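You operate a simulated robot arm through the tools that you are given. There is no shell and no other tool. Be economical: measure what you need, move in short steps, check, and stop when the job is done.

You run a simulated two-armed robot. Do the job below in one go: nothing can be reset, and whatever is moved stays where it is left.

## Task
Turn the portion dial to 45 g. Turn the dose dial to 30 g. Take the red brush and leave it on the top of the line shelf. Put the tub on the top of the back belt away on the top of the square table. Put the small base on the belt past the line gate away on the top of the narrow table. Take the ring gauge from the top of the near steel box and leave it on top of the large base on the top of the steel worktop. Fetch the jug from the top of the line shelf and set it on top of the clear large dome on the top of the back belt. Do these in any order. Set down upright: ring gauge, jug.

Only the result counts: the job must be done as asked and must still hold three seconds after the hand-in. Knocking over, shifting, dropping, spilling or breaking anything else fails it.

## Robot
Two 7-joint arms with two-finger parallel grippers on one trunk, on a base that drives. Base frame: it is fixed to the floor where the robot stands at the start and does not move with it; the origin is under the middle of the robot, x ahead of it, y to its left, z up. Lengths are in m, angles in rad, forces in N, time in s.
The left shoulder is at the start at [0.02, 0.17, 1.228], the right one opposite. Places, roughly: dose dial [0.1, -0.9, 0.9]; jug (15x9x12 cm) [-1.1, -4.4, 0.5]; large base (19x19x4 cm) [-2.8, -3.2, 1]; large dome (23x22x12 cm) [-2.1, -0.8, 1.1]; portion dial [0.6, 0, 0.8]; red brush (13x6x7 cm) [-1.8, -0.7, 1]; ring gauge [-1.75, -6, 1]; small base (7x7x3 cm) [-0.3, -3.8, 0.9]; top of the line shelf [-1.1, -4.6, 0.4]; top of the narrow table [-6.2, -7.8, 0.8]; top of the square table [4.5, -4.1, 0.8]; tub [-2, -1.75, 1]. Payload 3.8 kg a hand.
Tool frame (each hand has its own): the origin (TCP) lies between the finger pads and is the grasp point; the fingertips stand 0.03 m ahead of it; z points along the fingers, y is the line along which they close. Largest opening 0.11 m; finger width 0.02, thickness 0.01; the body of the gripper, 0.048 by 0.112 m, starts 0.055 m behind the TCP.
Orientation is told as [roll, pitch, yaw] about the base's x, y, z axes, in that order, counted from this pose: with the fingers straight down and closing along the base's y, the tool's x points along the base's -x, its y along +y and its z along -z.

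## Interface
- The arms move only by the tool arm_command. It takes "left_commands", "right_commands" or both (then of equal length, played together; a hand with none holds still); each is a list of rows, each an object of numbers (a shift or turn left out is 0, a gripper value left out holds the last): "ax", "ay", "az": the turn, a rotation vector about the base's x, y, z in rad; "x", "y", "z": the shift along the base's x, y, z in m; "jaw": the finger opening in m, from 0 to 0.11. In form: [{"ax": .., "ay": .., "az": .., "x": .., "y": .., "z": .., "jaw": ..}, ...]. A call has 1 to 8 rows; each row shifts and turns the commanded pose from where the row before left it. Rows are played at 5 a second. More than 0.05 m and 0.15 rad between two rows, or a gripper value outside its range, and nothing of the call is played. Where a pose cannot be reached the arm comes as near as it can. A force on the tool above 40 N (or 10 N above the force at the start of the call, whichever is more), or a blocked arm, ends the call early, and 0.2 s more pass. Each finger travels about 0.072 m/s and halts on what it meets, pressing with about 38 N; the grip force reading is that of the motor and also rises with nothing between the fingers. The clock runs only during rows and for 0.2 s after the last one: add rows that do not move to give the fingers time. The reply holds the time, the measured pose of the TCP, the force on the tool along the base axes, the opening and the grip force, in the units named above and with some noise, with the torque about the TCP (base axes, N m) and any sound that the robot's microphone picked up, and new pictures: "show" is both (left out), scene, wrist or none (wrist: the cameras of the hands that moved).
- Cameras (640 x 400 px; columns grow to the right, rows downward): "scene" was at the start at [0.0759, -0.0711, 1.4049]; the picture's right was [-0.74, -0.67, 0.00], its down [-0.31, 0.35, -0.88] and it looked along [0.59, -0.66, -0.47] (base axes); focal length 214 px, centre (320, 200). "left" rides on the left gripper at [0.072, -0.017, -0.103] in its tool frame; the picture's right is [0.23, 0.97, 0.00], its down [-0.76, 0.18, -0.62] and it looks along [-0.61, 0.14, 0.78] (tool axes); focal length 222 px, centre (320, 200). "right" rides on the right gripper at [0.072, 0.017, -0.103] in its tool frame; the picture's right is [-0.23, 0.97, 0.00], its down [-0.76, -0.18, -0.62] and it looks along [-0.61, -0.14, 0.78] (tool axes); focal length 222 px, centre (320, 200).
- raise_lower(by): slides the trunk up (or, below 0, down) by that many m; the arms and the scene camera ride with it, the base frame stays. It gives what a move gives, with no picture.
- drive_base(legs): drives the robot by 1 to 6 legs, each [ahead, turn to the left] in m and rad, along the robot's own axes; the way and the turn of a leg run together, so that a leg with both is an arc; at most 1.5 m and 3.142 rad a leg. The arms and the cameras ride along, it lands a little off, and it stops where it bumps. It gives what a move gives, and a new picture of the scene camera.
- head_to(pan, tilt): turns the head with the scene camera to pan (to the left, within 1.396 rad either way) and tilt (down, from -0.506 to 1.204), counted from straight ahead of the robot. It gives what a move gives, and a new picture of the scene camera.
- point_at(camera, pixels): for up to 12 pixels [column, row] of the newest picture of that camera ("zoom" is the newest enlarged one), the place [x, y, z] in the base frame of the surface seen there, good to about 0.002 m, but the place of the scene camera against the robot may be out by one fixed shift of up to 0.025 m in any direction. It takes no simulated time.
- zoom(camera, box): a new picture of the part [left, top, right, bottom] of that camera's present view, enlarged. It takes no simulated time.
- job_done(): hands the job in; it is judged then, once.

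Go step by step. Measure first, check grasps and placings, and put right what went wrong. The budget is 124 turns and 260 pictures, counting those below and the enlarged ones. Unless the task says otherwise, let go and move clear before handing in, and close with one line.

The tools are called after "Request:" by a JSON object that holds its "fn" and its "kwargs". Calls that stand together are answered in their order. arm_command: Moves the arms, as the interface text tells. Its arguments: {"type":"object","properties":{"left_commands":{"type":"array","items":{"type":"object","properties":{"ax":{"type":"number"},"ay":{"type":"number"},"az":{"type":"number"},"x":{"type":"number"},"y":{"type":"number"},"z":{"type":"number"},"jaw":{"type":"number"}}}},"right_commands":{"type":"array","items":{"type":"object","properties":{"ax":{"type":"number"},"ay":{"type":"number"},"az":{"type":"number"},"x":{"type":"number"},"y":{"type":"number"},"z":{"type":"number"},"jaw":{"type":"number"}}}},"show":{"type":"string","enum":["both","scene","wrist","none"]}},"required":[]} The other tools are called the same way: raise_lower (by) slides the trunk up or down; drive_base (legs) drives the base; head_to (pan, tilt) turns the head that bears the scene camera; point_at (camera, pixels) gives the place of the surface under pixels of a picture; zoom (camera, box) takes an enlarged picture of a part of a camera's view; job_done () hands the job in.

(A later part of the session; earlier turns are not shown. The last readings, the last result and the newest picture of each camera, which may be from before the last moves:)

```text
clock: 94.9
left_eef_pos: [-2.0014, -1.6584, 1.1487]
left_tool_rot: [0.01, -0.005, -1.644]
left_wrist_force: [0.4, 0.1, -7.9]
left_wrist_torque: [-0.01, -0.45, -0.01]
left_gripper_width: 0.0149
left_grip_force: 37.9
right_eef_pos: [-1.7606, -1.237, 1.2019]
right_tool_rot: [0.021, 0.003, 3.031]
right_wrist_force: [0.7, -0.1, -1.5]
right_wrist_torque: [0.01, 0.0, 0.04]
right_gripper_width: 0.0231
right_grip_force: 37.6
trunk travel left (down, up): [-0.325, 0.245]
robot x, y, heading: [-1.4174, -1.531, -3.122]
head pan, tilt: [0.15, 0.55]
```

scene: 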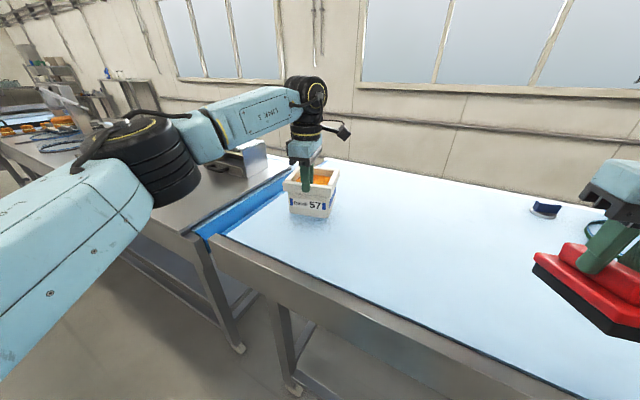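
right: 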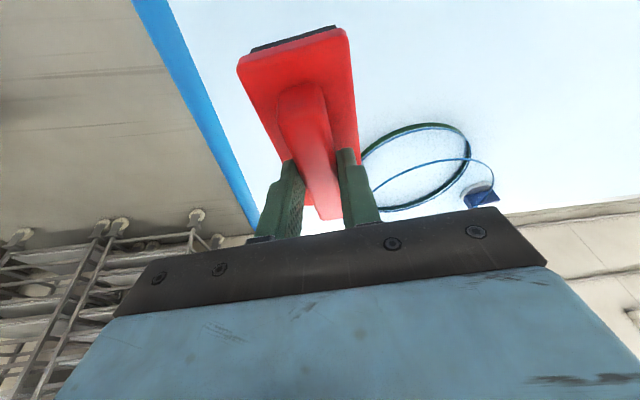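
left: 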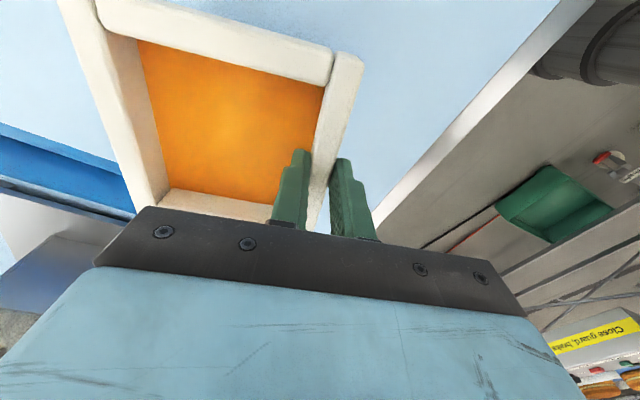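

The tub is held level at about 8 N. I'll lift it, retract, back into the aisle and turn toward -y to survey the route.

Request:
{"fn": "arm_command", "kwargs": {"left_commands": [{"z": 0.04}, {"z": 0.03, "x": 0.03}, {"x": 0.04}, {"x": 0.04}, {"x": 0.04}, {"x": 0.03}], "show": "none"}}

Request:
{"fn": "drive_base", "kwargs": {"legs": [[-0.6, 0], [0, 1.55]]}}

Request:
{"fn": "head_to", "kwargs": {"pan": 0, "tilt": 0.3}}

Request:
{"fn": "head_to", "kwargs": {"pan": 1.1, "tilt": 0.2}}

```text
clock: 96.3
left_eef_pos: [-1.8211, -1.659, 1.2185]
left_tool_rot: [0.007, -0.006, -1.644]
left_wrist_force: [-0.3, 0.9, -8.0]
left_wrist_torque: [-0.04, -0.49, 0.04]
left_gripper_width: 0.015
left_grip_force: 38.0
right_eef_pos: [-1.7604, -1.2373, 1.2016]
right_tool_rot: [0.022, 0.003, 3.032]
right_wrist_force: [0.5, 0.2, -1.5]
right_wrist_torque: [0.02, 0.02, 0.0]
right_gripper_width: 0.0234
right_grip_force: 38.6
trunk travel left (down, up): [-0.325, 0.245]
robot x, y, heading: [-1.4167, -1.5286, -3.121]
head pan, tilt: [0.15, 0.55]
```

```text
clock: 103.4
left_eef_pos: [-0.7059, -1.9187, 1.2185]
left_tool_rot: [0.008, -0.005, -0.09]
left_wrist_force: [0.3, 0.3, -7.7]
left_wrist_torque: [0.43, -0.06, -0.04]
left_gripper_width: 0.0148
left_grip_force: 37.5
right_eef_pos: [-1.1261, -1.8532, 1.2016]
right_tool_rot: [0.022, 0.004, -1.697]
right_wrist_force: [0.1, -0.4, -0.2]
right_wrist_torque: [0.0, -0.02, -0.03]
right_gripper_width: 0.0231
right_grip_force: 38.0
trunk travel left (down, up): [-0.325, 0.245]
robot x, y, heading: [-0.8309, -1.5142, -1.563]
head pan, tilt: [0.15, 0.55]
```

scene: 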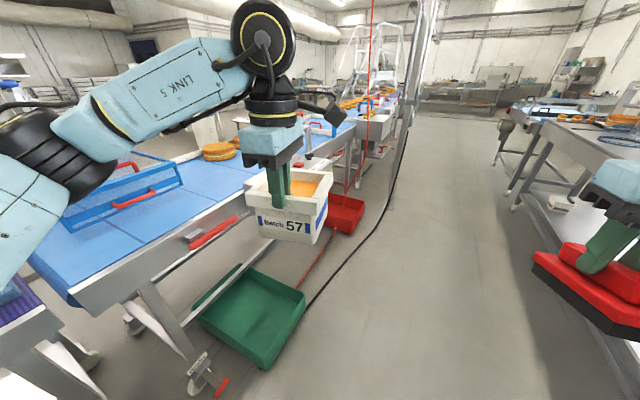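

```text
clock: 104.2
left_eef_pos: [-0.7051, -1.919, 1.2183]
left_tool_rot: [0.008, -0.004, -0.09]
left_wrist_force: [0.2, -0.3, -8.6]
left_wrist_torque: [0.46, -0.02, -0.02]
left_gripper_width: 0.0147
left_grip_force: 38.1
right_eef_pos: [-1.1261, -1.8519, 1.202]
right_tool_rot: [0.02, 0.003, -1.696]
right_wrist_force: [-0.2, -0.7, -2.3]
right_wrist_torque: [-0.03, 0.01, 0.01]
right_gripper_width: 0.0234
right_grip_force: 37.9
trunk travel left (down, up): [-0.325, 0.245]
robot x, y, heading: [-0.829, -1.5146, -1.563]
head pan, tilt: [0.0, 0.3]
```

scene: 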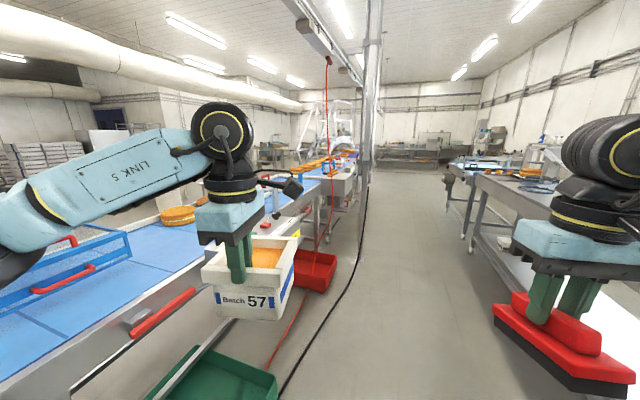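

```text
clock: 105.5
left_eef_pos: [-0.7045, -1.9194, 1.2184]
left_tool_rot: [0.008, -0.003, -0.09]
left_wrist_force: [-0.4, -0.4, -8.1]
left_wrist_torque: [0.48, -0.03, -0.05]
left_gripper_width: 0.0147
left_grip_force: 38.5
right_eef_pos: [-1.1265, -1.8524, 1.2025]
right_tool_rot: [0.021, 0.003, -1.698]
right_wrist_force: [-0.4, 0.2, -1.6]
right_wrist_torque: [-0.04, -0.01, -0.02]
right_gripper_width: 0.0232
right_grip_force: 37.9
trunk travel left (down, up): [-0.325, 0.245]
robot x, y, heading: [-0.8302, -1.5173, -1.564]
head pan, tilt: [1.1, 0.201]
```

scene: 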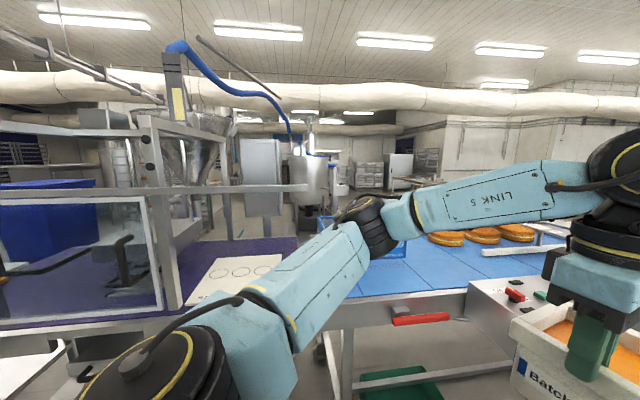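

Request:
{"fn": "head_to", "kwargs": {"pan": 0.1, "tilt": 0.1}}

Request:
{"fn": "zoom", "kwargs": {"camera": "scene", "box": [260, 120, 520, 290]}}

Request:
{"fn": "point_at", "kwargs": {"camera": "zoom", "pixels": [[320, 260], [400, 250], [480, 250], [250, 200], [300, 200], [350, 200], [400, 200], [450, 200], [500, 200], [200, 240], [560, 240], [320, 330]]}}

```text
clock: 106.8
left_eef_pos: [-0.705, -1.9183, 1.2181]
left_tool_rot: [0.009, -0.005, -0.088]
left_wrist_force: [0.9, 0.0, -8.0]
left_wrist_torque: [0.47, -0.05, -0.01]
left_gripper_width: 0.0145
left_grip_force: 37.7
right_eef_pos: [-1.1262, -1.8524, 1.2021]
right_tool_rot: [0.02, 0.004, -1.697]
right_wrist_force: [-0.4, 0.5, -1.0]
right_wrist_torque: [-0.01, 0.0, -0.01]
right_gripper_width: 0.0233
right_grip_force: 37.9
trunk travel left (down, up): [-0.325, 0.245]
robot x, y, heading: [-0.8298, -1.5146, -1.566]
head pan, tilt: [0.099, 0.099]
```

scene: 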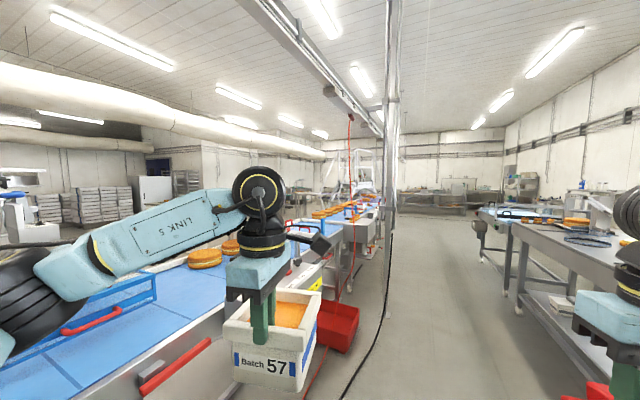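

```text
2.35 times, centred on (390, 205) of scene
```

zoom: 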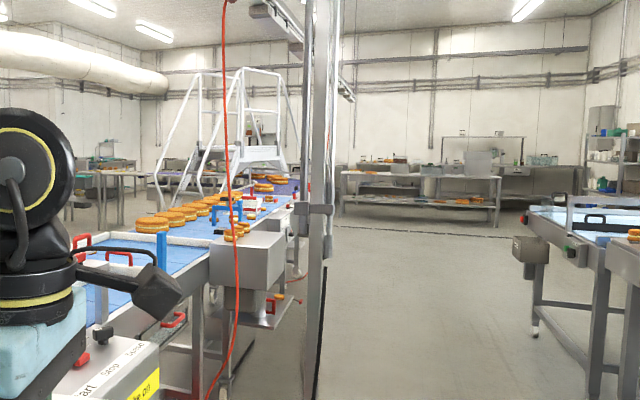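

```text
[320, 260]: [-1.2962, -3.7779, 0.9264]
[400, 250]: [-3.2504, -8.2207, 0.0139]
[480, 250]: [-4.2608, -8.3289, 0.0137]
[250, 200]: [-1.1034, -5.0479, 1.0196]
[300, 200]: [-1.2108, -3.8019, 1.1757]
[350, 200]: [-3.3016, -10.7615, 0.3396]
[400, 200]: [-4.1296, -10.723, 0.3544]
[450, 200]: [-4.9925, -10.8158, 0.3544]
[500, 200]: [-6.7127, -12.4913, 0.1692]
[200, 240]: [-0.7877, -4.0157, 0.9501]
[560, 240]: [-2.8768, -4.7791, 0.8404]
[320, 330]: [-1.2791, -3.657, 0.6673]
```

The line runs diagonally, about 16°, and the aisle continues toward (-2,-4.3). I'll drive down the aisle and look at the shelf and the line end.

Request:
{"fn": "drive_base", "kwargs": {"legs": [[0, -0.4], [1.4, 0], [1.2, 0], [0, 0.9]]}}

Request:
{"fn": "head_to", "kwargs": {"pan": 0.0, "tilt": 0.5}}

Request:
{"fn": "head_to", "kwargs": {"pan": -0.9, "tilt": 0.2}}

```text
clock: 123.0
left_eef_pos: [-1.5194, -4.2177, 1.2173]
left_tool_rot: [0.009, -0.006, 0.408]
left_wrist_force: [0.2, 0.8, -8.3]
left_wrist_torque: [0.38, 0.16, 0.0]
left_gripper_width: 0.0146
left_grip_force: 38.0
right_eef_pos: [-1.921, -4.3617, 1.2022]
right_tool_rot: [0.022, 0.002, -1.197]
right_wrist_force: [0.2, -0.1, -1.9]
right_wrist_torque: [-0.02, -0.01, 0.03]
right_gripper_width: 0.0233
right_grip_force: 37.7
trunk travel left (down, up): [-0.325, 0.245]
robot x, y, heading: [-1.8215, -3.9242, -1.059]
head pan, tilt: [0.099, 0.099]
```

scene: 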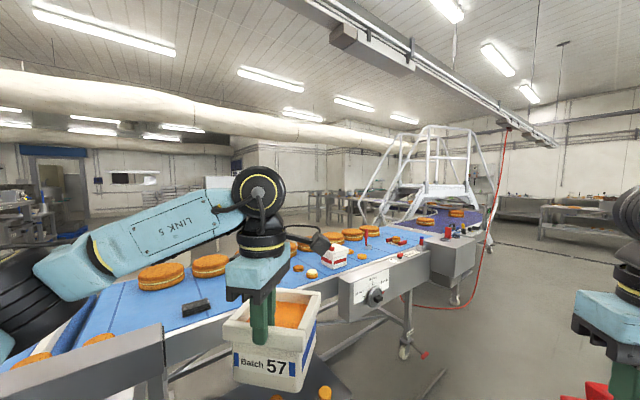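

```text
clock: 123.8
left_eef_pos: [-1.5207, -4.2178, 1.2177]
left_tool_rot: [0.009, -0.004, 0.408]
left_wrist_force: [-0.5, -0.2, -8.8]
left_wrist_torque: [0.4, 0.21, 0.0]
left_gripper_width: 0.0144
left_grip_force: 38.4
right_eef_pos: [-1.9214, -4.3608, 1.2008]
right_tool_rot: [0.021, 0.004, -1.198]
right_wrist_force: [0.2, -0.1, -1.2]
right_wrist_torque: [-0.03, 0.02, 0.0]
right_gripper_width: 0.0231
right_grip_force: 38.1
trunk travel left (down, up): [-0.325, 0.245]
robot x, y, heading: [-1.8236, -3.9255, -1.067]
head pan, tilt: [0.0, 0.499]
```

scene: 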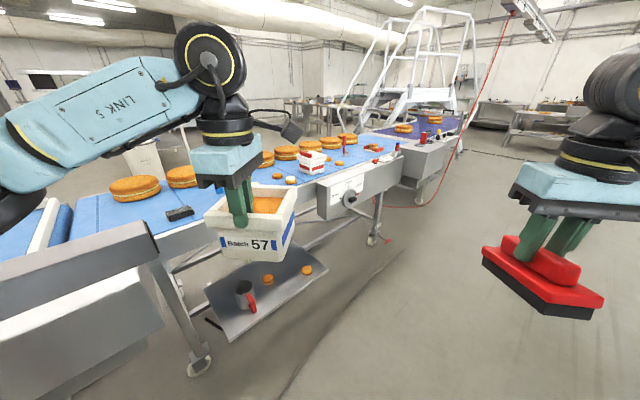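

```text
clock: 125.0
left_eef_pos: [-1.5201, -4.217, 1.219]
left_tool_rot: [0.01, -0.005, 0.409]
left_wrist_force: [0.4, 0.3, -8.5]
left_wrist_torque: [0.39, 0.19, -0.01]
left_gripper_width: 0.0148
left_grip_force: 37.8
right_eef_pos: [-1.9221, -4.3597, 1.2024]
right_tool_rot: [0.022, 0.004, -1.197]
right_wrist_force: [0.1, -0.4, -1.1]
right_wrist_torque: [-0.01, 0.0, -0.03]
right_gripper_width: 0.0231
right_grip_force: 38.0
trunk travel left (down, up): [-0.325, 0.245]
robot x, y, heading: [-1.8222, -3.9229, -1.064]
head pan, tilt: [-0.901, 0.201]
```

scene: 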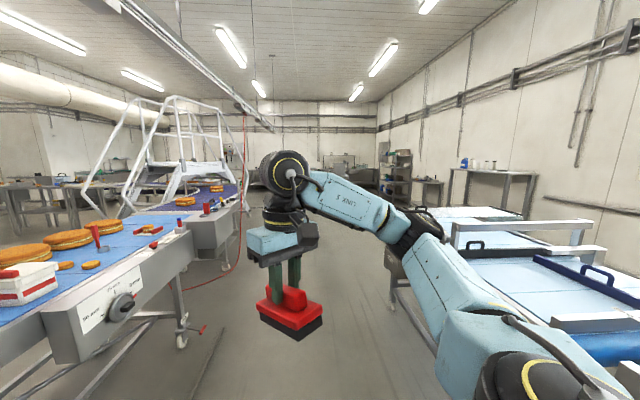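

The line shelf with the jug (a mug with a red handle) sits under the line near (245,295) in the second picture. I'll look down at it and measure.

Request:
{"fn": "head_to", "kwargs": {"pan": 0.25, "tilt": 0.75}}

Request:
{"fn": "point_at", "kwargs": {"camera": "scene", "pixels": [[300, 240], [320, 240], [340, 240], [360, 240], [380, 240], [300, 200], [340, 200], [380, 200], [300, 280], [340, 280], [380, 280], [260, 240]]}}

```text
clock: 126.4
left_eef_pos: [-1.5194, -4.2188, 1.2181]
left_tool_rot: [0.008, -0.005, 0.407]
left_wrist_force: [0.8, -0.1, -7.5]
left_wrist_torque: [0.39, 0.2, -0.03]
left_gripper_width: 0.0146
left_grip_force: 37.7
right_eef_pos: [-1.9214, -4.3605, 1.2016]
right_tool_rot: [0.02, 0.004, -1.197]
right_wrist_force: [-1.0, -0.2, -0.8]
right_wrist_torque: [-0.03, 0.01, -0.01]
right_gripper_width: 0.0234
right_grip_force: 38.1
trunk travel left (down, up): [-0.325, 0.245]
robot x, y, heading: [-1.8234, -3.923, -1.062]
head pan, tilt: [0.25, 0.75]
```

scene: 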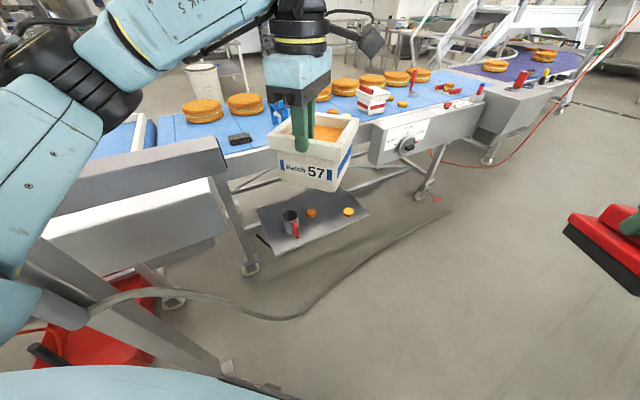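

```text
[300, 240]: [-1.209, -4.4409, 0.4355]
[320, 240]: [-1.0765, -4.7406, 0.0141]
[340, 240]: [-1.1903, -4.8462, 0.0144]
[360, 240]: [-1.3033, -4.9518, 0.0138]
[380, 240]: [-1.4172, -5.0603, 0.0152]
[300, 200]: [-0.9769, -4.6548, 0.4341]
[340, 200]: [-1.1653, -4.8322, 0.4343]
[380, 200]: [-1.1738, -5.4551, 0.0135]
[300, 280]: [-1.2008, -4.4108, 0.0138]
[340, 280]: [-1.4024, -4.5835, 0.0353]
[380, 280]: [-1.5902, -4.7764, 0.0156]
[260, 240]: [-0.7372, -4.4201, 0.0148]
```

Request:
{"fn": "zoom", "kwargs": {"camera": "scene", "box": [220, 160, 400, 280]}}

Request:
{"fn": "point_at", "kwargs": {"camera": "scene", "pixels": [[277, 253], [368, 213], [258, 208], [290, 216], [297, 234], [290, 230], [311, 213], [348, 211], [325, 230], [290, 170], [390, 145], [222, 155]]}}

```text
3.33 times, centred on (310, 220) of scene
```

zoom: 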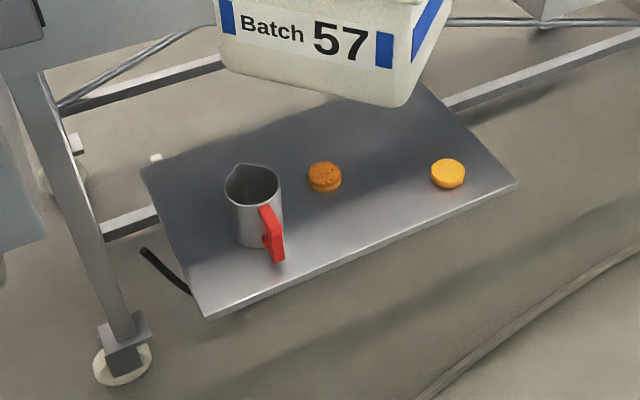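

```text
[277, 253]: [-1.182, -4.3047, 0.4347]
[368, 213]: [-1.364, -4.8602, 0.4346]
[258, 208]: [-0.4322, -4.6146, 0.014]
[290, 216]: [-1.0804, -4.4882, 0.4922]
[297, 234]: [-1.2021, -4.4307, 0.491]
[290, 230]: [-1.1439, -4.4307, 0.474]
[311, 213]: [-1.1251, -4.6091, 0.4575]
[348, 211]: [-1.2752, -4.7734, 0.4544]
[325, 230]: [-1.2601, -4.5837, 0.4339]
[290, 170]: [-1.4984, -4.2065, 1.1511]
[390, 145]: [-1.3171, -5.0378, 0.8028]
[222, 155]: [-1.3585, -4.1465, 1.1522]
```

The shelf top is at z≈0.425 and the jug is empty. I'll deliver the tub first to free the left hand, so I drive down the aisle past the line end and look for a way round.

Request:
{"fn": "drive_base", "kwargs": {"legs": [[0, -0.824], [1.5, 0], [1.4, 0]]}}

Request:
{"fn": "head_to", "kwargs": {"pan": 0.9, "tilt": 0.3}}

Request:
{"fn": "head_to", "kwargs": {"pan": 0.2, "tilt": 0.3}}

```text
clock: 142.7
left_eef_pos: [-2.7419, -7.1144, 1.2182]
left_tool_rot: [0.009, -0.006, -0.4]
left_wrist_force: [-0.2, -0.8, -7.7]
left_wrist_torque: [0.43, -0.17, 0.01]
left_gripper_width: 0.0148
left_grip_force: 38.0
right_eef_pos: [-3.1222, -6.9223, 1.2016]
right_tool_rot: [0.021, 0.003, -2.004]
right_wrist_force: [1.2, -0.1, -1.6]
right_wrist_torque: [-0.01, -0.02, 0.0]
right_gripper_width: 0.0233
right_grip_force: 38.0
trunk travel left (down, up): [-0.325, 0.245]
robot x, y, heading: [-2.7379, -6.6897, -1.875]
head pan, tilt: [0.25, 0.75]
```

scene: 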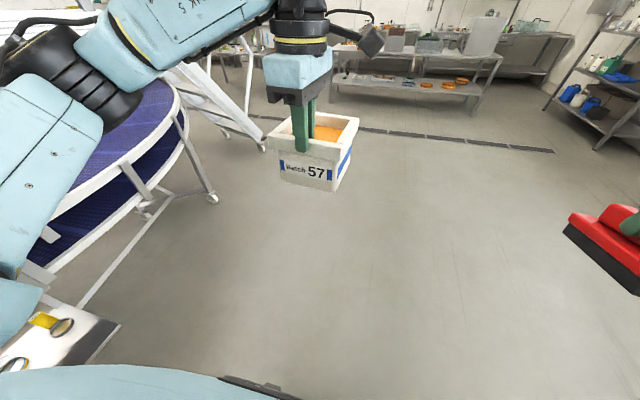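

```text
clock: 143.7
left_eef_pos: [-2.7425, -7.115, 1.218]
left_tool_rot: [0.006, -0.004, -0.398]
left_wrist_force: [-0.2, -0.3, -7.8]
left_wrist_torque: [0.41, -0.15, -0.01]
left_gripper_width: 0.0146
left_grip_force: 38.1
right_eef_pos: [-3.1219, -6.9225, 1.2018]
right_tool_rot: [0.022, 0.003, -2.007]
right_wrist_force: [-0.2, 0.4, -1.0]
right_wrist_torque: [-0.03, 0.04, 0.01]
right_gripper_width: 0.0234
right_grip_force: 37.8
trunk travel left (down, up): [-0.325, 0.245]
robot x, y, heading: [-2.7381, -6.6925, -1.878]
head pan, tilt: [0.901, 0.3]
```

scene: 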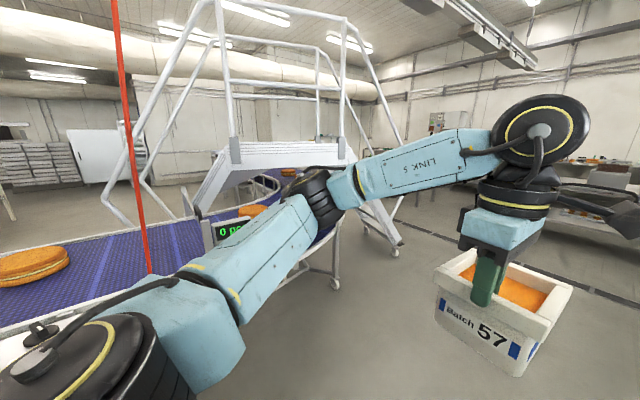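

```text
clock: 144.8
left_eef_pos: [-2.7411, -7.1152, 1.219]
left_tool_rot: [0.007, -0.003, -0.401]
left_wrist_force: [-0.7, 0.2, -7.8]
left_wrist_torque: [0.41, -0.1, 0.02]
left_gripper_width: 0.0148
left_grip_force: 37.5
right_eef_pos: [-3.1226, -6.922, 1.2023]
right_tool_rot: [0.021, 0.004, -2.006]
right_wrist_force: [-0.3, 0.1, -2.3]
right_wrist_torque: [-0.01, 0.0, 0.01]
right_gripper_width: 0.023
right_grip_force: 38.1
trunk travel left (down, up): [-0.325, 0.245]
robot x, y, heading: [-2.7374, -6.6894, -1.874]
head pan, tilt: [0.201, 0.3]
```

scene: 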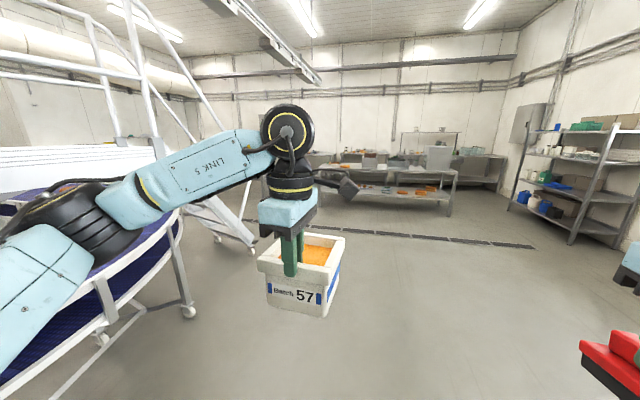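

Request:
{"fn": "point_at", "kwargs": {"camera": "scene", "pixels": [[188, 310], [215, 238], [250, 248], [450, 210], [350, 205], [535, 248], [515, 200], [270, 235], [360, 235]]}}

Request:
{"fn": "drive_base", "kwargs": {"legs": [[0.9, 0], [0, 1.25]]}}

Request:
{"fn": "head_to", "kwargs": {"pan": -0.3, "tilt": 0.25}}

```text
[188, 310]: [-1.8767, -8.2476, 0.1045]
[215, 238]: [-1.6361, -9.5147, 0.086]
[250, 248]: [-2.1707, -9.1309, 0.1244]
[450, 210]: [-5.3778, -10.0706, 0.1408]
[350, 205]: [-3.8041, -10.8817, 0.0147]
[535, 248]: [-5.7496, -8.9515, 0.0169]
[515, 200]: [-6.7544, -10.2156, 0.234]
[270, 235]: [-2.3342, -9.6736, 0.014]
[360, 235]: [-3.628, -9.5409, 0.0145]
```

```text
clock: 152.5
left_eef_pos: [-2.6043, -7.6922, 1.2173]
left_tool_rot: [0.009, -0.004, 0.833]
left_wrist_force: [0.0, -0.8, -7.9]
left_wrist_torque: [0.25, 0.34, 0.01]
left_gripper_width: 0.0148
left_grip_force: 38.2
right_eef_pos: [-2.9122, -7.9881, 1.2022]
right_tool_rot: [0.019, 0.002, -0.771]
right_wrist_force: [0.0, -0.5, -0.8]
right_wrist_torque: [0.0, -0.02, -0.01]
right_gripper_width: 0.0233
right_grip_force: 38.0
trunk travel left (down, up): [-0.325, 0.245]
robot x, y, heading: [-3.0004, -7.5525, -0.644]
head pan, tilt: [0.201, 0.3]
```

scene: 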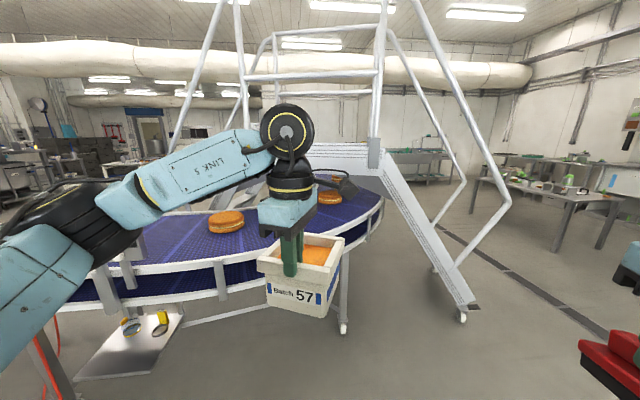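

```text
clock: 153.4
left_eef_pos: [-2.6048, -7.6916, 1.2175]
left_tool_rot: [0.009, -0.005, 0.835]
left_wrist_force: [-0.4, -0.2, -7.5]
left_wrist_torque: [0.32, 0.34, 0.02]
left_gripper_width: 0.0148
left_grip_force: 38.2
right_eef_pos: [-2.913, -7.9871, 1.2024]
right_tool_rot: [0.021, 0.004, -0.772]
right_wrist_force: [-0.5, 0.1, -1.5]
right_wrist_torque: [0.0, 0.02, 0.04]
right_gripper_width: 0.0231
right_grip_force: 37.7
trunk travel left (down, up): [-0.325, 0.245]
robot x, y, heading: [-3.0038, -7.5491, -0.64]
head pan, tilt: [-0.3, 0.25]
```

scene: 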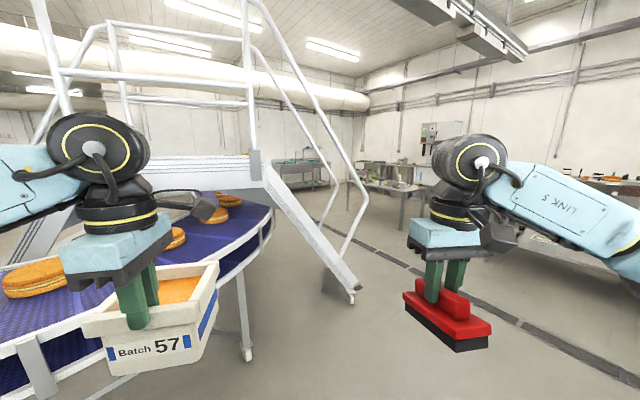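

Request:
{"fn": "point_at", "kwargs": {"camera": "scene", "pixels": [[352, 300], [337, 258], [402, 230], [348, 208], [375, 240], [330, 185], [420, 300], [560, 250], [620, 270], [345, 190]]}}

Request:
{"fn": "zoom", "kwargs": {"camera": "scene", "box": [260, 140, 480, 280]}}

```text
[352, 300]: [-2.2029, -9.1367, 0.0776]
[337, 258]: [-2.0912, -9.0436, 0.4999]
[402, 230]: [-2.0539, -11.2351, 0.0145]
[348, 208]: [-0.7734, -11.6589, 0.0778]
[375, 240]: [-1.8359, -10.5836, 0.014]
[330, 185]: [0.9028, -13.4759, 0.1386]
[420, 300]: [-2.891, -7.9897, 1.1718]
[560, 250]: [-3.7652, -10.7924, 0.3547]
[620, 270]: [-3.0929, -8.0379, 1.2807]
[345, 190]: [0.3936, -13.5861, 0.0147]
```

```text
2.86 times, centred on (370, 210) of scene
```

zoom: 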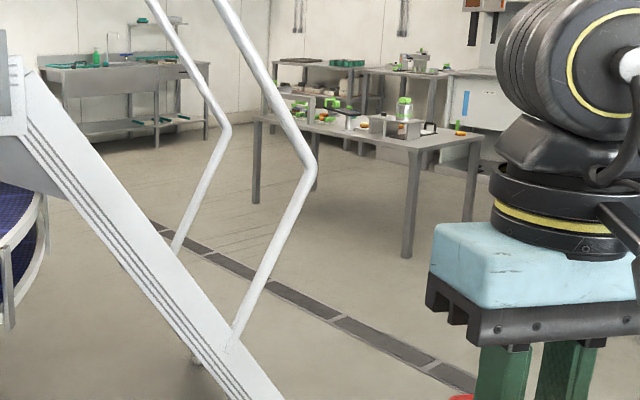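

The gap between the stairs foot at (-2.2,-9.1) and the table at (-2.05,-11.2) is wide enough. I'll drive round via (-2.9,-10.0) to (-0.8,-10.5).

Request:
{"fn": "drive_base", "kwargs": {"legs": [[0, -0.886], [1.25, 0], [1.2, 0], [0, 1.292], [1.1, 0], [1.06, 0]]}}

Request:
{"fn": "head_to", "kwargs": {"pan": 0.8, "tilt": 0.25}}

```text
clock: 181.3
left_eef_pos: [-0.4017, -10.5248, 1.2178]
left_tool_rot: [0.009, -0.005, 1.227]
left_wrist_force: [0.2, 0.5, -8.4]
left_wrist_torque: [0.12, 0.46, 0.01]
left_gripper_width: 0.0147
left_grip_force: 37.8
right_eef_pos: [-0.5723, -10.9164, 1.2022]
right_tool_rot: [0.021, 0.003, -0.378]
right_wrist_force: [-0.5, 0.5, -1.5]
right_wrist_torque: [0.01, 0.0, -0.03]
right_gripper_width: 0.0231
right_grip_force: 38.2
trunk travel left (down, up): [-0.325, 0.245]
robot x, y, heading: [-0.8219, -10.5454, -0.242]
head pan, tilt: [-0.3, 0.25]
```

scene: 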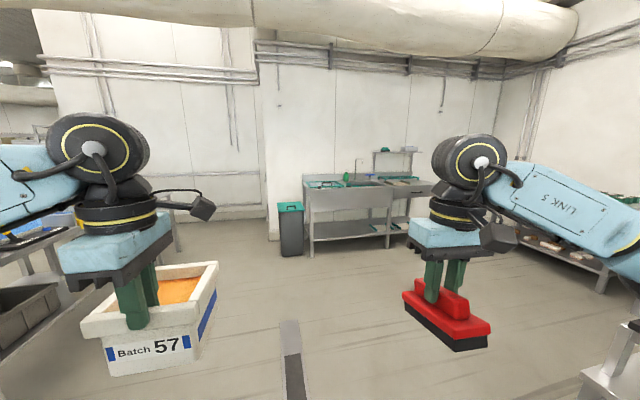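

```text
clock: 182.7
left_eef_pos: [-0.4017, -10.5246, 1.2185]
left_tool_rot: [0.009, -0.006, 1.227]
left_wrist_force: [-0.3, -0.2, -7.5]
left_wrist_torque: [0.12, 0.45, -0.01]
left_gripper_width: 0.0149
left_grip_force: 38.0
right_eef_pos: [-0.5729, -10.9157, 1.2019]
right_tool_rot: [0.021, 0.003, -0.376]
right_wrist_force: [-0.4, 0.6, -1.5]
right_wrist_torque: [-0.03, 0.02, -0.01]
right_gripper_width: 0.0233
right_grip_force: 38.3
trunk travel left (down, up): [-0.325, 0.245]
robot x, y, heading: [-0.8227, -10.5415, -0.244]
head pan, tilt: [0.799, 0.25]
```

scene: 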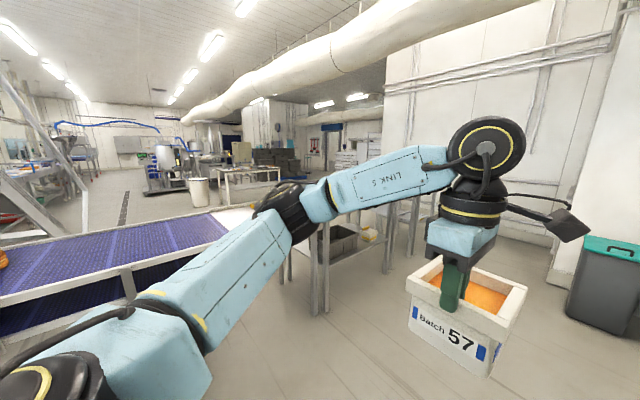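

Request:
{"fn": "point_at", "kwargs": {"camera": "scene", "pixels": [[322, 312], [388, 272], [415, 250], [560, 280], [345, 290], [240, 215], [200, 200], [300, 170], [365, 240], [150, 190], [260, 300], [230, 180]]}}

Request:
{"fn": "head_to", "kwargs": {"pan": 1.25, "tilt": 0.2}}

```text
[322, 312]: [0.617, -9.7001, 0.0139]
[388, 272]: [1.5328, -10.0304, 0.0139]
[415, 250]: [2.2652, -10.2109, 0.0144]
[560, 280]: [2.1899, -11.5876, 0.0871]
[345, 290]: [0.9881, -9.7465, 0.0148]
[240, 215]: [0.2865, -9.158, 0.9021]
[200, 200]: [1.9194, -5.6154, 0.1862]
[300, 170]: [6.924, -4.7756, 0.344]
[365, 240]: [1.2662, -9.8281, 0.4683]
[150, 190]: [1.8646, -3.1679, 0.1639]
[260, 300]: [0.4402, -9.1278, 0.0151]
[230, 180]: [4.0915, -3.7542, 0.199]
```

```text
clock: 183.6
left_eef_pos: [-0.4013, -10.5232, 1.2177]
left_tool_rot: [0.007, -0.005, 1.228]
left_wrist_force: [0.0, 0.5, -7.4]
left_wrist_torque: [0.13, 0.44, -0.02]
left_gripper_width: 0.0147
left_grip_force: 37.6
right_eef_pos: [-0.5727, -10.9153, 1.2019]
right_tool_rot: [0.021, 0.005, -0.378]
right_wrist_force: [0.0, -0.6, -1.7]
right_wrist_torque: [0.03, 0.0, -0.02]
right_gripper_width: 0.0231
right_grip_force: 38.0
trunk travel left (down, up): [-0.325, 0.245]
robot x, y, heading: [-0.8266, -10.547, -0.243]
head pan, tilt: [1.25, 0.201]
```

scene: 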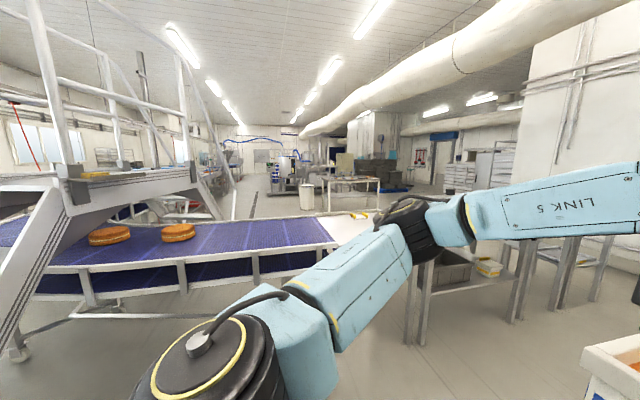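

Request:
{"fn": "drive_base", "kwargs": {"legs": [[0, 0.1], [1.4, 0]]}}

Request:
{"fn": "head_to", "kwargs": {"pan": 0.75, "tilt": 0.4}}

Request:
{"fn": "point_at", "kwargs": {"camera": "scene", "pixels": [[100, 250], [150, 250], [200, 250], [250, 250], [300, 250], [350, 250], [300, 300], [350, 300], [250, 220], [300, 220], [350, 220], [400, 300]]}}

```text
clock: 191.1
left_eef_pos: [0.9742, -10.6804, 1.2173]
left_tool_rot: [0.01, -0.005, 1.331]
left_wrist_force: [0.2, 0.3, -7.8]
left_wrist_torque: [0.12, 0.43, 0.0]
left_gripper_width: 0.0148
left_grip_force: 37.8
right_eef_pos: [0.8448, -11.0877, 1.2011]
right_tool_rot: [0.022, 0.002, -0.275]
right_wrist_force: [0.2, 0.1, -1.3]
right_wrist_torque: [0.01, -0.01, -0.02]
right_gripper_width: 0.0231
right_grip_force: 37.7
trunk travel left (down, up): [-0.325, 0.245]
robot x, y, heading: [0.5556, -10.7473, -0.143]
head pan, tilt: [1.25, 0.201]
```

scene: 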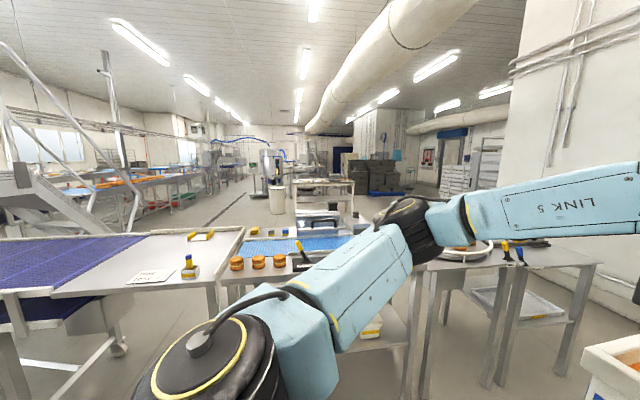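

```text
clock: 192.0
left_eef_pos: [0.9733, -10.6801, 1.2188]
left_tool_rot: [0.012, -0.006, 1.333]
left_wrist_force: [-0.4, -0.6, -7.2]
left_wrist_torque: [0.07, 0.41, 0.01]
left_gripper_width: 0.0147
left_grip_force: 37.9
right_eef_pos: [0.8446, -11.0875, 1.2016]
right_tool_rot: [0.022, 0.003, -0.275]
right_wrist_force: [0.2, -0.6, -1.4]
right_wrist_torque: [0.02, 0.01, -0.01]
right_gripper_width: 0.023
right_grip_force: 37.9
trunk travel left (down, up): [-0.325, 0.245]
robot x, y, heading: [0.5563, -10.7449, -0.145]
head pan, tilt: [0.75, 0.4]
```

scene: 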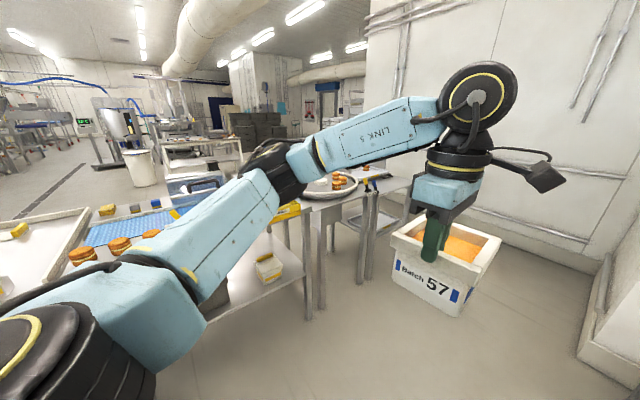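

```text
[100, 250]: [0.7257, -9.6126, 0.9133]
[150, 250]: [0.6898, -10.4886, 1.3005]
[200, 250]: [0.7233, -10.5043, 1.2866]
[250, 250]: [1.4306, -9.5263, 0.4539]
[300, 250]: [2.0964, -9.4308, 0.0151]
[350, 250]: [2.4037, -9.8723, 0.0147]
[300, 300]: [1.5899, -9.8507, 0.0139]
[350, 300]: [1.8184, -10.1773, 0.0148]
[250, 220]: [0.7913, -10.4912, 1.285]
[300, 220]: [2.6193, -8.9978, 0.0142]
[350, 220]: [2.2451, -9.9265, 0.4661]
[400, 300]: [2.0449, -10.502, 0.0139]
```

Request:
{"fn": "point_at", "kwargs": {"camera": "scene", "pixels": [[372, 277], [405, 180], [412, 215], [400, 225], [520, 235], [520, 260], [590, 272], [480, 210], [365, 218], [560, 310], [395, 240]]}}

Request:
{"fn": "head_to", "kwargs": {"pan": 0.3, "tilt": 0.3}}

```text
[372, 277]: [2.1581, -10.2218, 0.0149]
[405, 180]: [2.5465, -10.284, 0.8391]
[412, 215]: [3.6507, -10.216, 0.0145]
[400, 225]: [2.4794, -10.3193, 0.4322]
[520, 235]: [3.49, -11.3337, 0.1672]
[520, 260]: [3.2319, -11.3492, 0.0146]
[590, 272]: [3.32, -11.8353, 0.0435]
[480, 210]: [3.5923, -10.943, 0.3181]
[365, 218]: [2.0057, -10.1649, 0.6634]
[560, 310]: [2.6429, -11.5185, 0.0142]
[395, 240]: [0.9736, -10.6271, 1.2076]
```

```text
clock: 192.9
left_eef_pos: [0.9735, -10.6788, 1.2174]
left_tool_rot: [0.009, -0.005, 1.332]
left_wrist_force: [-0.3, 0.5, -8.3]
left_wrist_torque: [0.07, 0.44, 0.02]
left_gripper_width: 0.0145
left_grip_force: 38.0
right_eef_pos: [0.8443, -11.0864, 1.2018]
right_tool_rot: [0.021, 0.006, -0.274]
right_wrist_force: [0.4, 0.0, -0.8]
right_wrist_torque: [0.0, 0.01, 0.04]
right_gripper_width: 0.0233
right_grip_force: 37.8
trunk travel left (down, up): [-0.325, 0.245]
robot x, y, heading: [0.5518, -10.7438, -0.142]
head pan, tilt: [0.3, 0.3]
```

scene: 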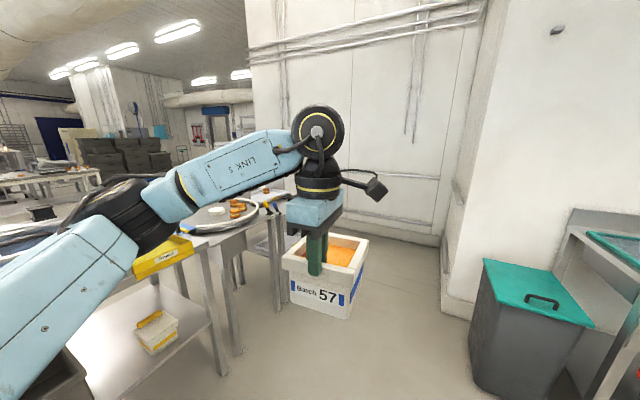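

The passage between the table end near (2.55,-10.28) and the wall at x≈3.6 is about 1.1 m wide. I'll go through it via (2.55,-10.95).

Request:
{"fn": "drive_base", "kwargs": {"legs": [[0, 0.04], [1.0, 0], [1.0, 0], [0, 1.0]]}}

Request:
{"fn": "head_to", "kwargs": {"pan": 0.2, "tilt": 0.6}}

Request:
{"fn": "point_at", "kwargs": {"camera": "scene", "pixels": [[200, 250], [240, 250], [280, 200], [320, 250], [360, 250], [400, 250], [440, 250], [480, 250], [350, 180], [400, 180], [450, 180], [500, 200]]}}

```text
clock: 205.8
left_eef_pos: [2.69, -10.5465, 1.2179]
left_tool_rot: [0.009, -0.005, 2.387]
left_wrist_force: [0.0, -0.2, -8.6]
left_wrist_torque: [-0.3, 0.29, -0.01]
left_gripper_width: 0.0149
left_grip_force: 37.6
right_eef_pos: [2.9808, -10.858, 1.2031]
right_tool_rot: [0.02, 0.005, 0.785]
right_wrist_force: [-0.2, 0.6, -2.3]
right_wrist_torque: [0.01, -0.02, 0.01]
right_gripper_width: 0.023
right_grip_force: 37.8
trunk travel left (down, up): [-0.325, 0.245]
robot x, y, heading: [2.5405, -10.9423, 0.915]
head pan, tilt: [0.3, 0.3]
```

scene: 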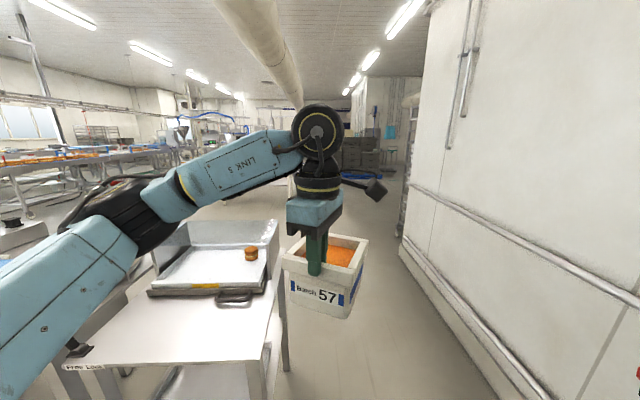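

```text
clock: 206.6
left_eef_pos: [2.6902, -10.546, 1.218]
left_tool_rot: [0.009, -0.005, 2.388]
left_wrist_force: [-0.1, 1.0, -7.8]
left_wrist_torque: [-0.35, 0.29, 0.01]
left_gripper_width: 0.0147
left_grip_force: 38.2
right_eef_pos: [2.9805, -10.8569, 1.2028]
right_tool_rot: [0.021, 0.004, 0.784]
right_wrist_force: [0.0, 0.1, -1.8]
right_wrist_torque: [0.0, 0.01, 0.02]
right_gripper_width: 0.0232
right_grip_force: 38.3
trunk travel left (down, up): [-0.325, 0.245]
robot x, y, heading: [2.5417, -10.9396, 0.914]
head pan, tilt: [0.201, 0.6]
```

scene: 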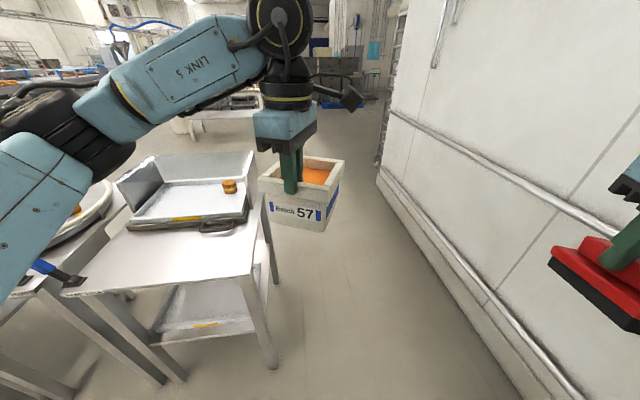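

```text
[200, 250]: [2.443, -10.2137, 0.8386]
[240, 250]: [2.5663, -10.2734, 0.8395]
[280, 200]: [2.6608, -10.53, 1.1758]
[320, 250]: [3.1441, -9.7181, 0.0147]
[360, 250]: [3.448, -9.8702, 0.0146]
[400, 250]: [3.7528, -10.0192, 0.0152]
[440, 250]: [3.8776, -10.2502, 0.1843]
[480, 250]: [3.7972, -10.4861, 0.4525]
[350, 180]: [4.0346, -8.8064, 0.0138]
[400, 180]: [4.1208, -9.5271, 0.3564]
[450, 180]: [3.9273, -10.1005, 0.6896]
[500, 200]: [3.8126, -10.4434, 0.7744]
```

Request:
{"fn": "drive_base", "kwargs": {"legs": [[0, -0.02], [1.21, 0], [0, 0.47], [0.8, 0]]}}

Request:
{"fn": "head_to", "kwargs": {"pan": -0.15, "tilt": 0.25}}

Request:
{"fn": "point_at", "kwargs": {"camera": "scene", "pixels": [[240, 230], [280, 230], [320, 230], [360, 230], [400, 230], [440, 230], [300, 200], [340, 200], [380, 200], [250, 190], [280, 180], [320, 180]]}}

```text
clock: 218.3
left_eef_pos: [3.4136, -8.791, 1.2179]
left_tool_rot: [0.009, -0.005, 2.851]
left_wrist_force: [-0.2, 1.3, -7.8]
left_wrist_torque: [-0.44, 0.1, -0.04]
left_gripper_width: 0.0147
left_grip_force: 38.5
right_eef_pos: [3.8109, -8.9408, 1.2009]
right_tool_rot: [0.021, 0.004, 1.247]
right_wrist_force: [-0.6, 0.0, -0.9]
right_wrist_torque: [0.01, 0.03, -0.02]
right_gripper_width: 0.0231
right_grip_force: 37.8
trunk travel left (down, up): [-0.325, 0.245]
robot x, y, heading: [3.4577, -9.2111, 1.378]
head pan, tilt: [0.201, 0.6]
```

scene: 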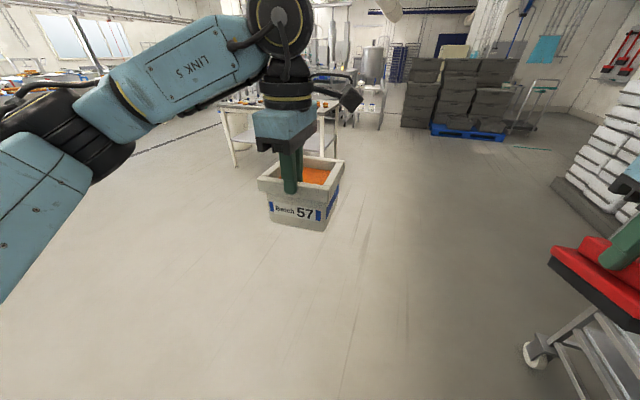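

```text
clock: 219.1
left_eef_pos: [3.4119, -8.7923, 1.2183]
left_tool_rot: [0.01, -0.007, 2.85]
left_wrist_force: [-0.1, -0.5, -7.8]
left_wrist_torque: [-0.43, 0.1, 0.0]
left_gripper_width: 0.0144
left_grip_force: 38.1
right_eef_pos: [3.8123, -8.9411, 1.201]
right_tool_rot: [0.021, 0.004, 1.244]
right_wrist_force: [-0.1, -0.2, -1.4]
right_wrist_torque: [-0.01, 0.02, -0.01]
right_gripper_width: 0.0233
right_grip_force: 38.1
trunk travel left (down, up): [-0.325, 0.245]
robot x, y, heading: [3.4529, -9.2106, 1.384]
head pan, tilt: [-0.15, 0.25]
```

scene: 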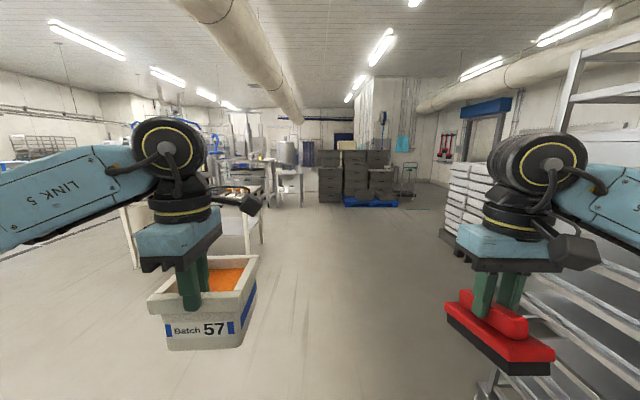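

```text
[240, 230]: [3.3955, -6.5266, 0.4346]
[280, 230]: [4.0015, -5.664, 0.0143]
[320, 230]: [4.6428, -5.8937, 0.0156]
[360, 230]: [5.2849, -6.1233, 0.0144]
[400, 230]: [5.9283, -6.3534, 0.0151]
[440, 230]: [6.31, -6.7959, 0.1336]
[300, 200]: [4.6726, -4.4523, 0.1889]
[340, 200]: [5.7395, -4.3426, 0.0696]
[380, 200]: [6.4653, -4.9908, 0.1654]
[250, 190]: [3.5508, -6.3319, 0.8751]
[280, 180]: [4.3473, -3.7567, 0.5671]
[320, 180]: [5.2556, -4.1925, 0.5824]
```

Request:
{"fn": "point_at", "kwargs": {"camera": "scene", "pixels": [[495, 385], [530, 270], [570, 340], [560, 120], [610, 320], [258, 235], [262, 180], [225, 230]]}}

Request:
{"fn": "zoom", "kwargs": {"camera": "scene", "box": [210, 130, 350, 230]}}

```text
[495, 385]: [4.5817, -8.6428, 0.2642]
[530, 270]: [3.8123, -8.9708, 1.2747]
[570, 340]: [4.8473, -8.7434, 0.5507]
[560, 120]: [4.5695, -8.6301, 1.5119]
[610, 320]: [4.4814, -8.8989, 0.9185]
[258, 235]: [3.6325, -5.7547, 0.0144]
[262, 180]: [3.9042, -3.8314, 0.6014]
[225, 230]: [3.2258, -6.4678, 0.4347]
```

```text
4.00 times, centred on (280, 180) of scene
```

zoom: 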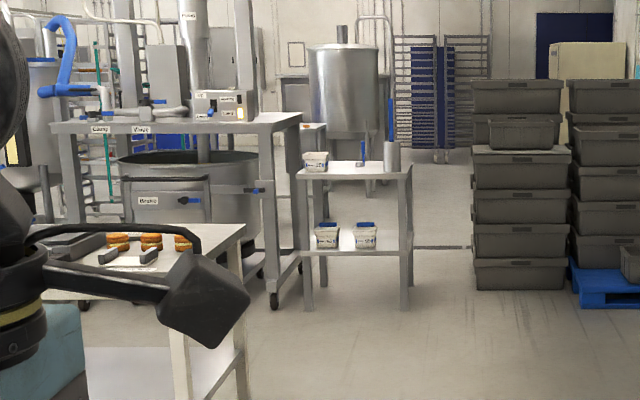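

Request:
{"fn": "drive_base", "kwargs": {"legs": [[0, -0.055], [1.3, 0], [1.3, 0], [1.2, 0]]}}

Request:
{"fn": "head_to", "kwargs": {"pan": -0.1, "tilt": 0.35}}

Request:
{"fn": "zoom", "kwargs": {"camera": "scene", "box": [200, 120, 440, 280]}}

```text
clock: 237.8
left_eef_pos: [4.3289, -5.106, 1.2173]
left_tool_rot: [0.011, -0.008, 2.821]
left_wrist_force: [-0.2, -0.4, -7.7]
left_wrist_torque: [-0.44, 0.16, 0.0]
left_gripper_width: 0.015
left_grip_force: 37.9
right_eef_pos: [4.7238, -5.2676, 1.2011]
right_tool_rot: [0.022, 0.003, 1.214]
right_wrist_force: [-0.5, 0.0, -1.7]
right_wrist_torque: [-0.02, 0.03, 0.0]
right_gripper_width: 0.0231
right_grip_force: 38.1
trunk travel left (down, up): [-0.325, 0.245]
robot x, y, heading: [4.3629, -5.5278, 1.345]
head pan, tilt: [-0.15, 0.25]
```

scene: 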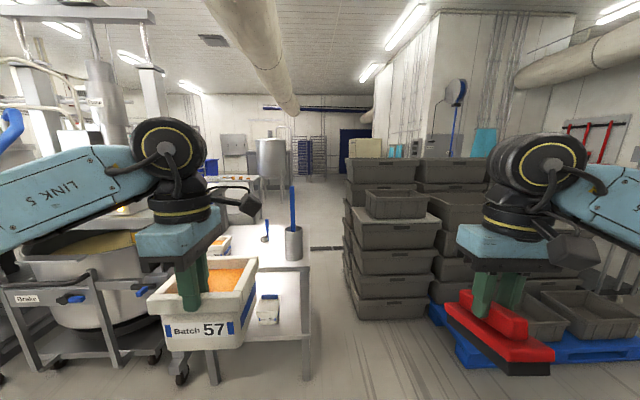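

```text
clock: 238.5
left_eef_pos: [4.3288, -5.1066, 1.2177]
left_tool_rot: [0.01, -0.008, 2.82]
left_wrist_force: [0.1, 0.1, -8.3]
left_wrist_torque: [-0.42, 0.11, -0.02]
left_gripper_width: 0.0146
left_grip_force: 37.9
right_eef_pos: [4.7235, -5.2682, 1.2015]
right_tool_rot: [0.021, 0.003, 1.216]
right_wrist_force: [-0.2, 0.8, -1.4]
right_wrist_torque: [0.01, 0.01, 0.01]
right_gripper_width: 0.0231
right_grip_force: 38.0
trunk travel left (down, up): [-0.325, 0.245]
robot x, y, heading: [4.36, -5.5279, 1.347]
head pan, tilt: [-0.099, 0.351]
```

scene: 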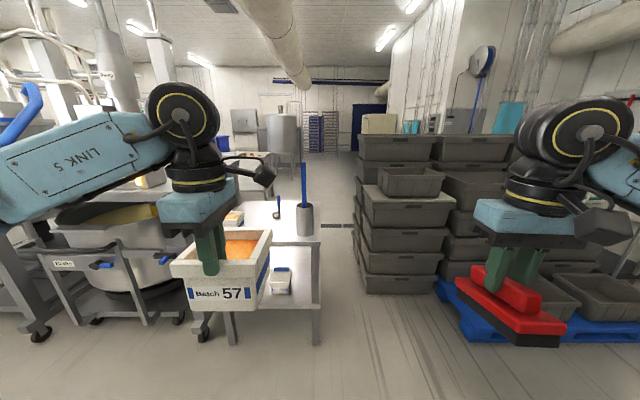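

```text
2.50 times, centred on (320, 200) of scene
```

zoom: 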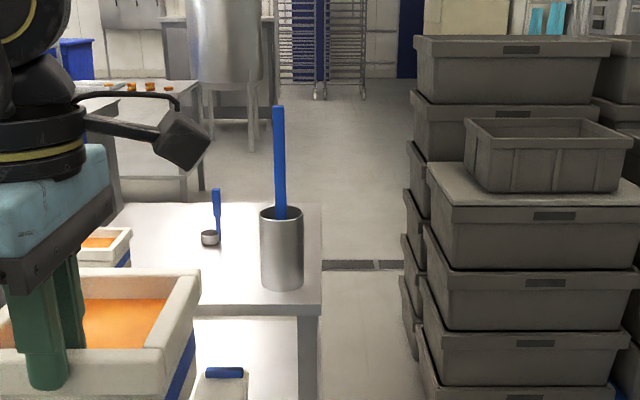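

Request:
{"fn": "point_at", "kwargs": {"camera": "zoom", "pixels": [[318, 302], [318, 208], [140, 210], [210, 300], [240, 280], [282, 285], [262, 270], [210, 240], [120, 250], [220, 265], [175, 235], [250, 215]]}}

Request:
{"fn": "head_to", "kwargs": {"pan": 0.3, "tilt": 0.6}}

```text
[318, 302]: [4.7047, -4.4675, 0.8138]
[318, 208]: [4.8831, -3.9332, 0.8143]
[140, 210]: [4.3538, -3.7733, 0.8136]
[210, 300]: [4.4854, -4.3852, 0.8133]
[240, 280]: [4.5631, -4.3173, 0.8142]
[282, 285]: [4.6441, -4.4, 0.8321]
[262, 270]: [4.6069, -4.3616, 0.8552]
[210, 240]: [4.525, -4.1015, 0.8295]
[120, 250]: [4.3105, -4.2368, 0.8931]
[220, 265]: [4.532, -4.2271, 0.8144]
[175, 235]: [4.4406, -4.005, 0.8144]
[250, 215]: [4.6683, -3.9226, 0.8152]
```

```text
clock: 239.4
left_eef_pos: [4.328, -5.1065, 1.2177]
left_tool_rot: [0.01, -0.008, 2.819]
left_wrist_force: [-0.9, 0.6, -7.5]
left_wrist_torque: [-0.45, 0.12, 0.0]
left_gripper_width: 0.0148
left_grip_force: 37.8
right_eef_pos: [4.7237, -5.2682, 1.2016]
right_tool_rot: [0.02, 0.002, 1.214]
right_wrist_force: [-0.7, -0.1, -1.0]
right_wrist_torque: [-0.01, 0.02, 0.0]
right_gripper_width: 0.0234
right_grip_force: 38.4
trunk travel left (down, up): [-0.325, 0.245]
robot x, y, heading: [4.3582, -5.533, 1.347]
head pan, tilt: [0.3, 0.6]
```

scene: 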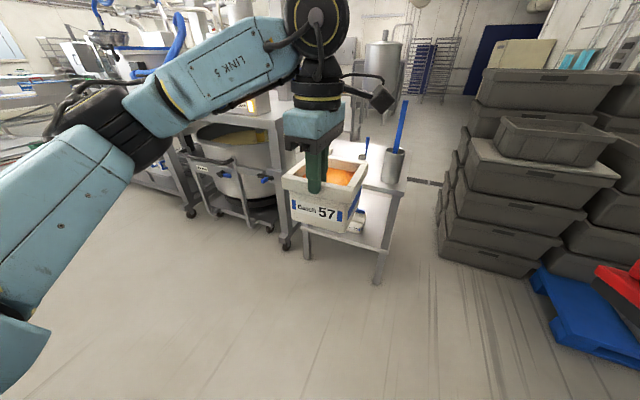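

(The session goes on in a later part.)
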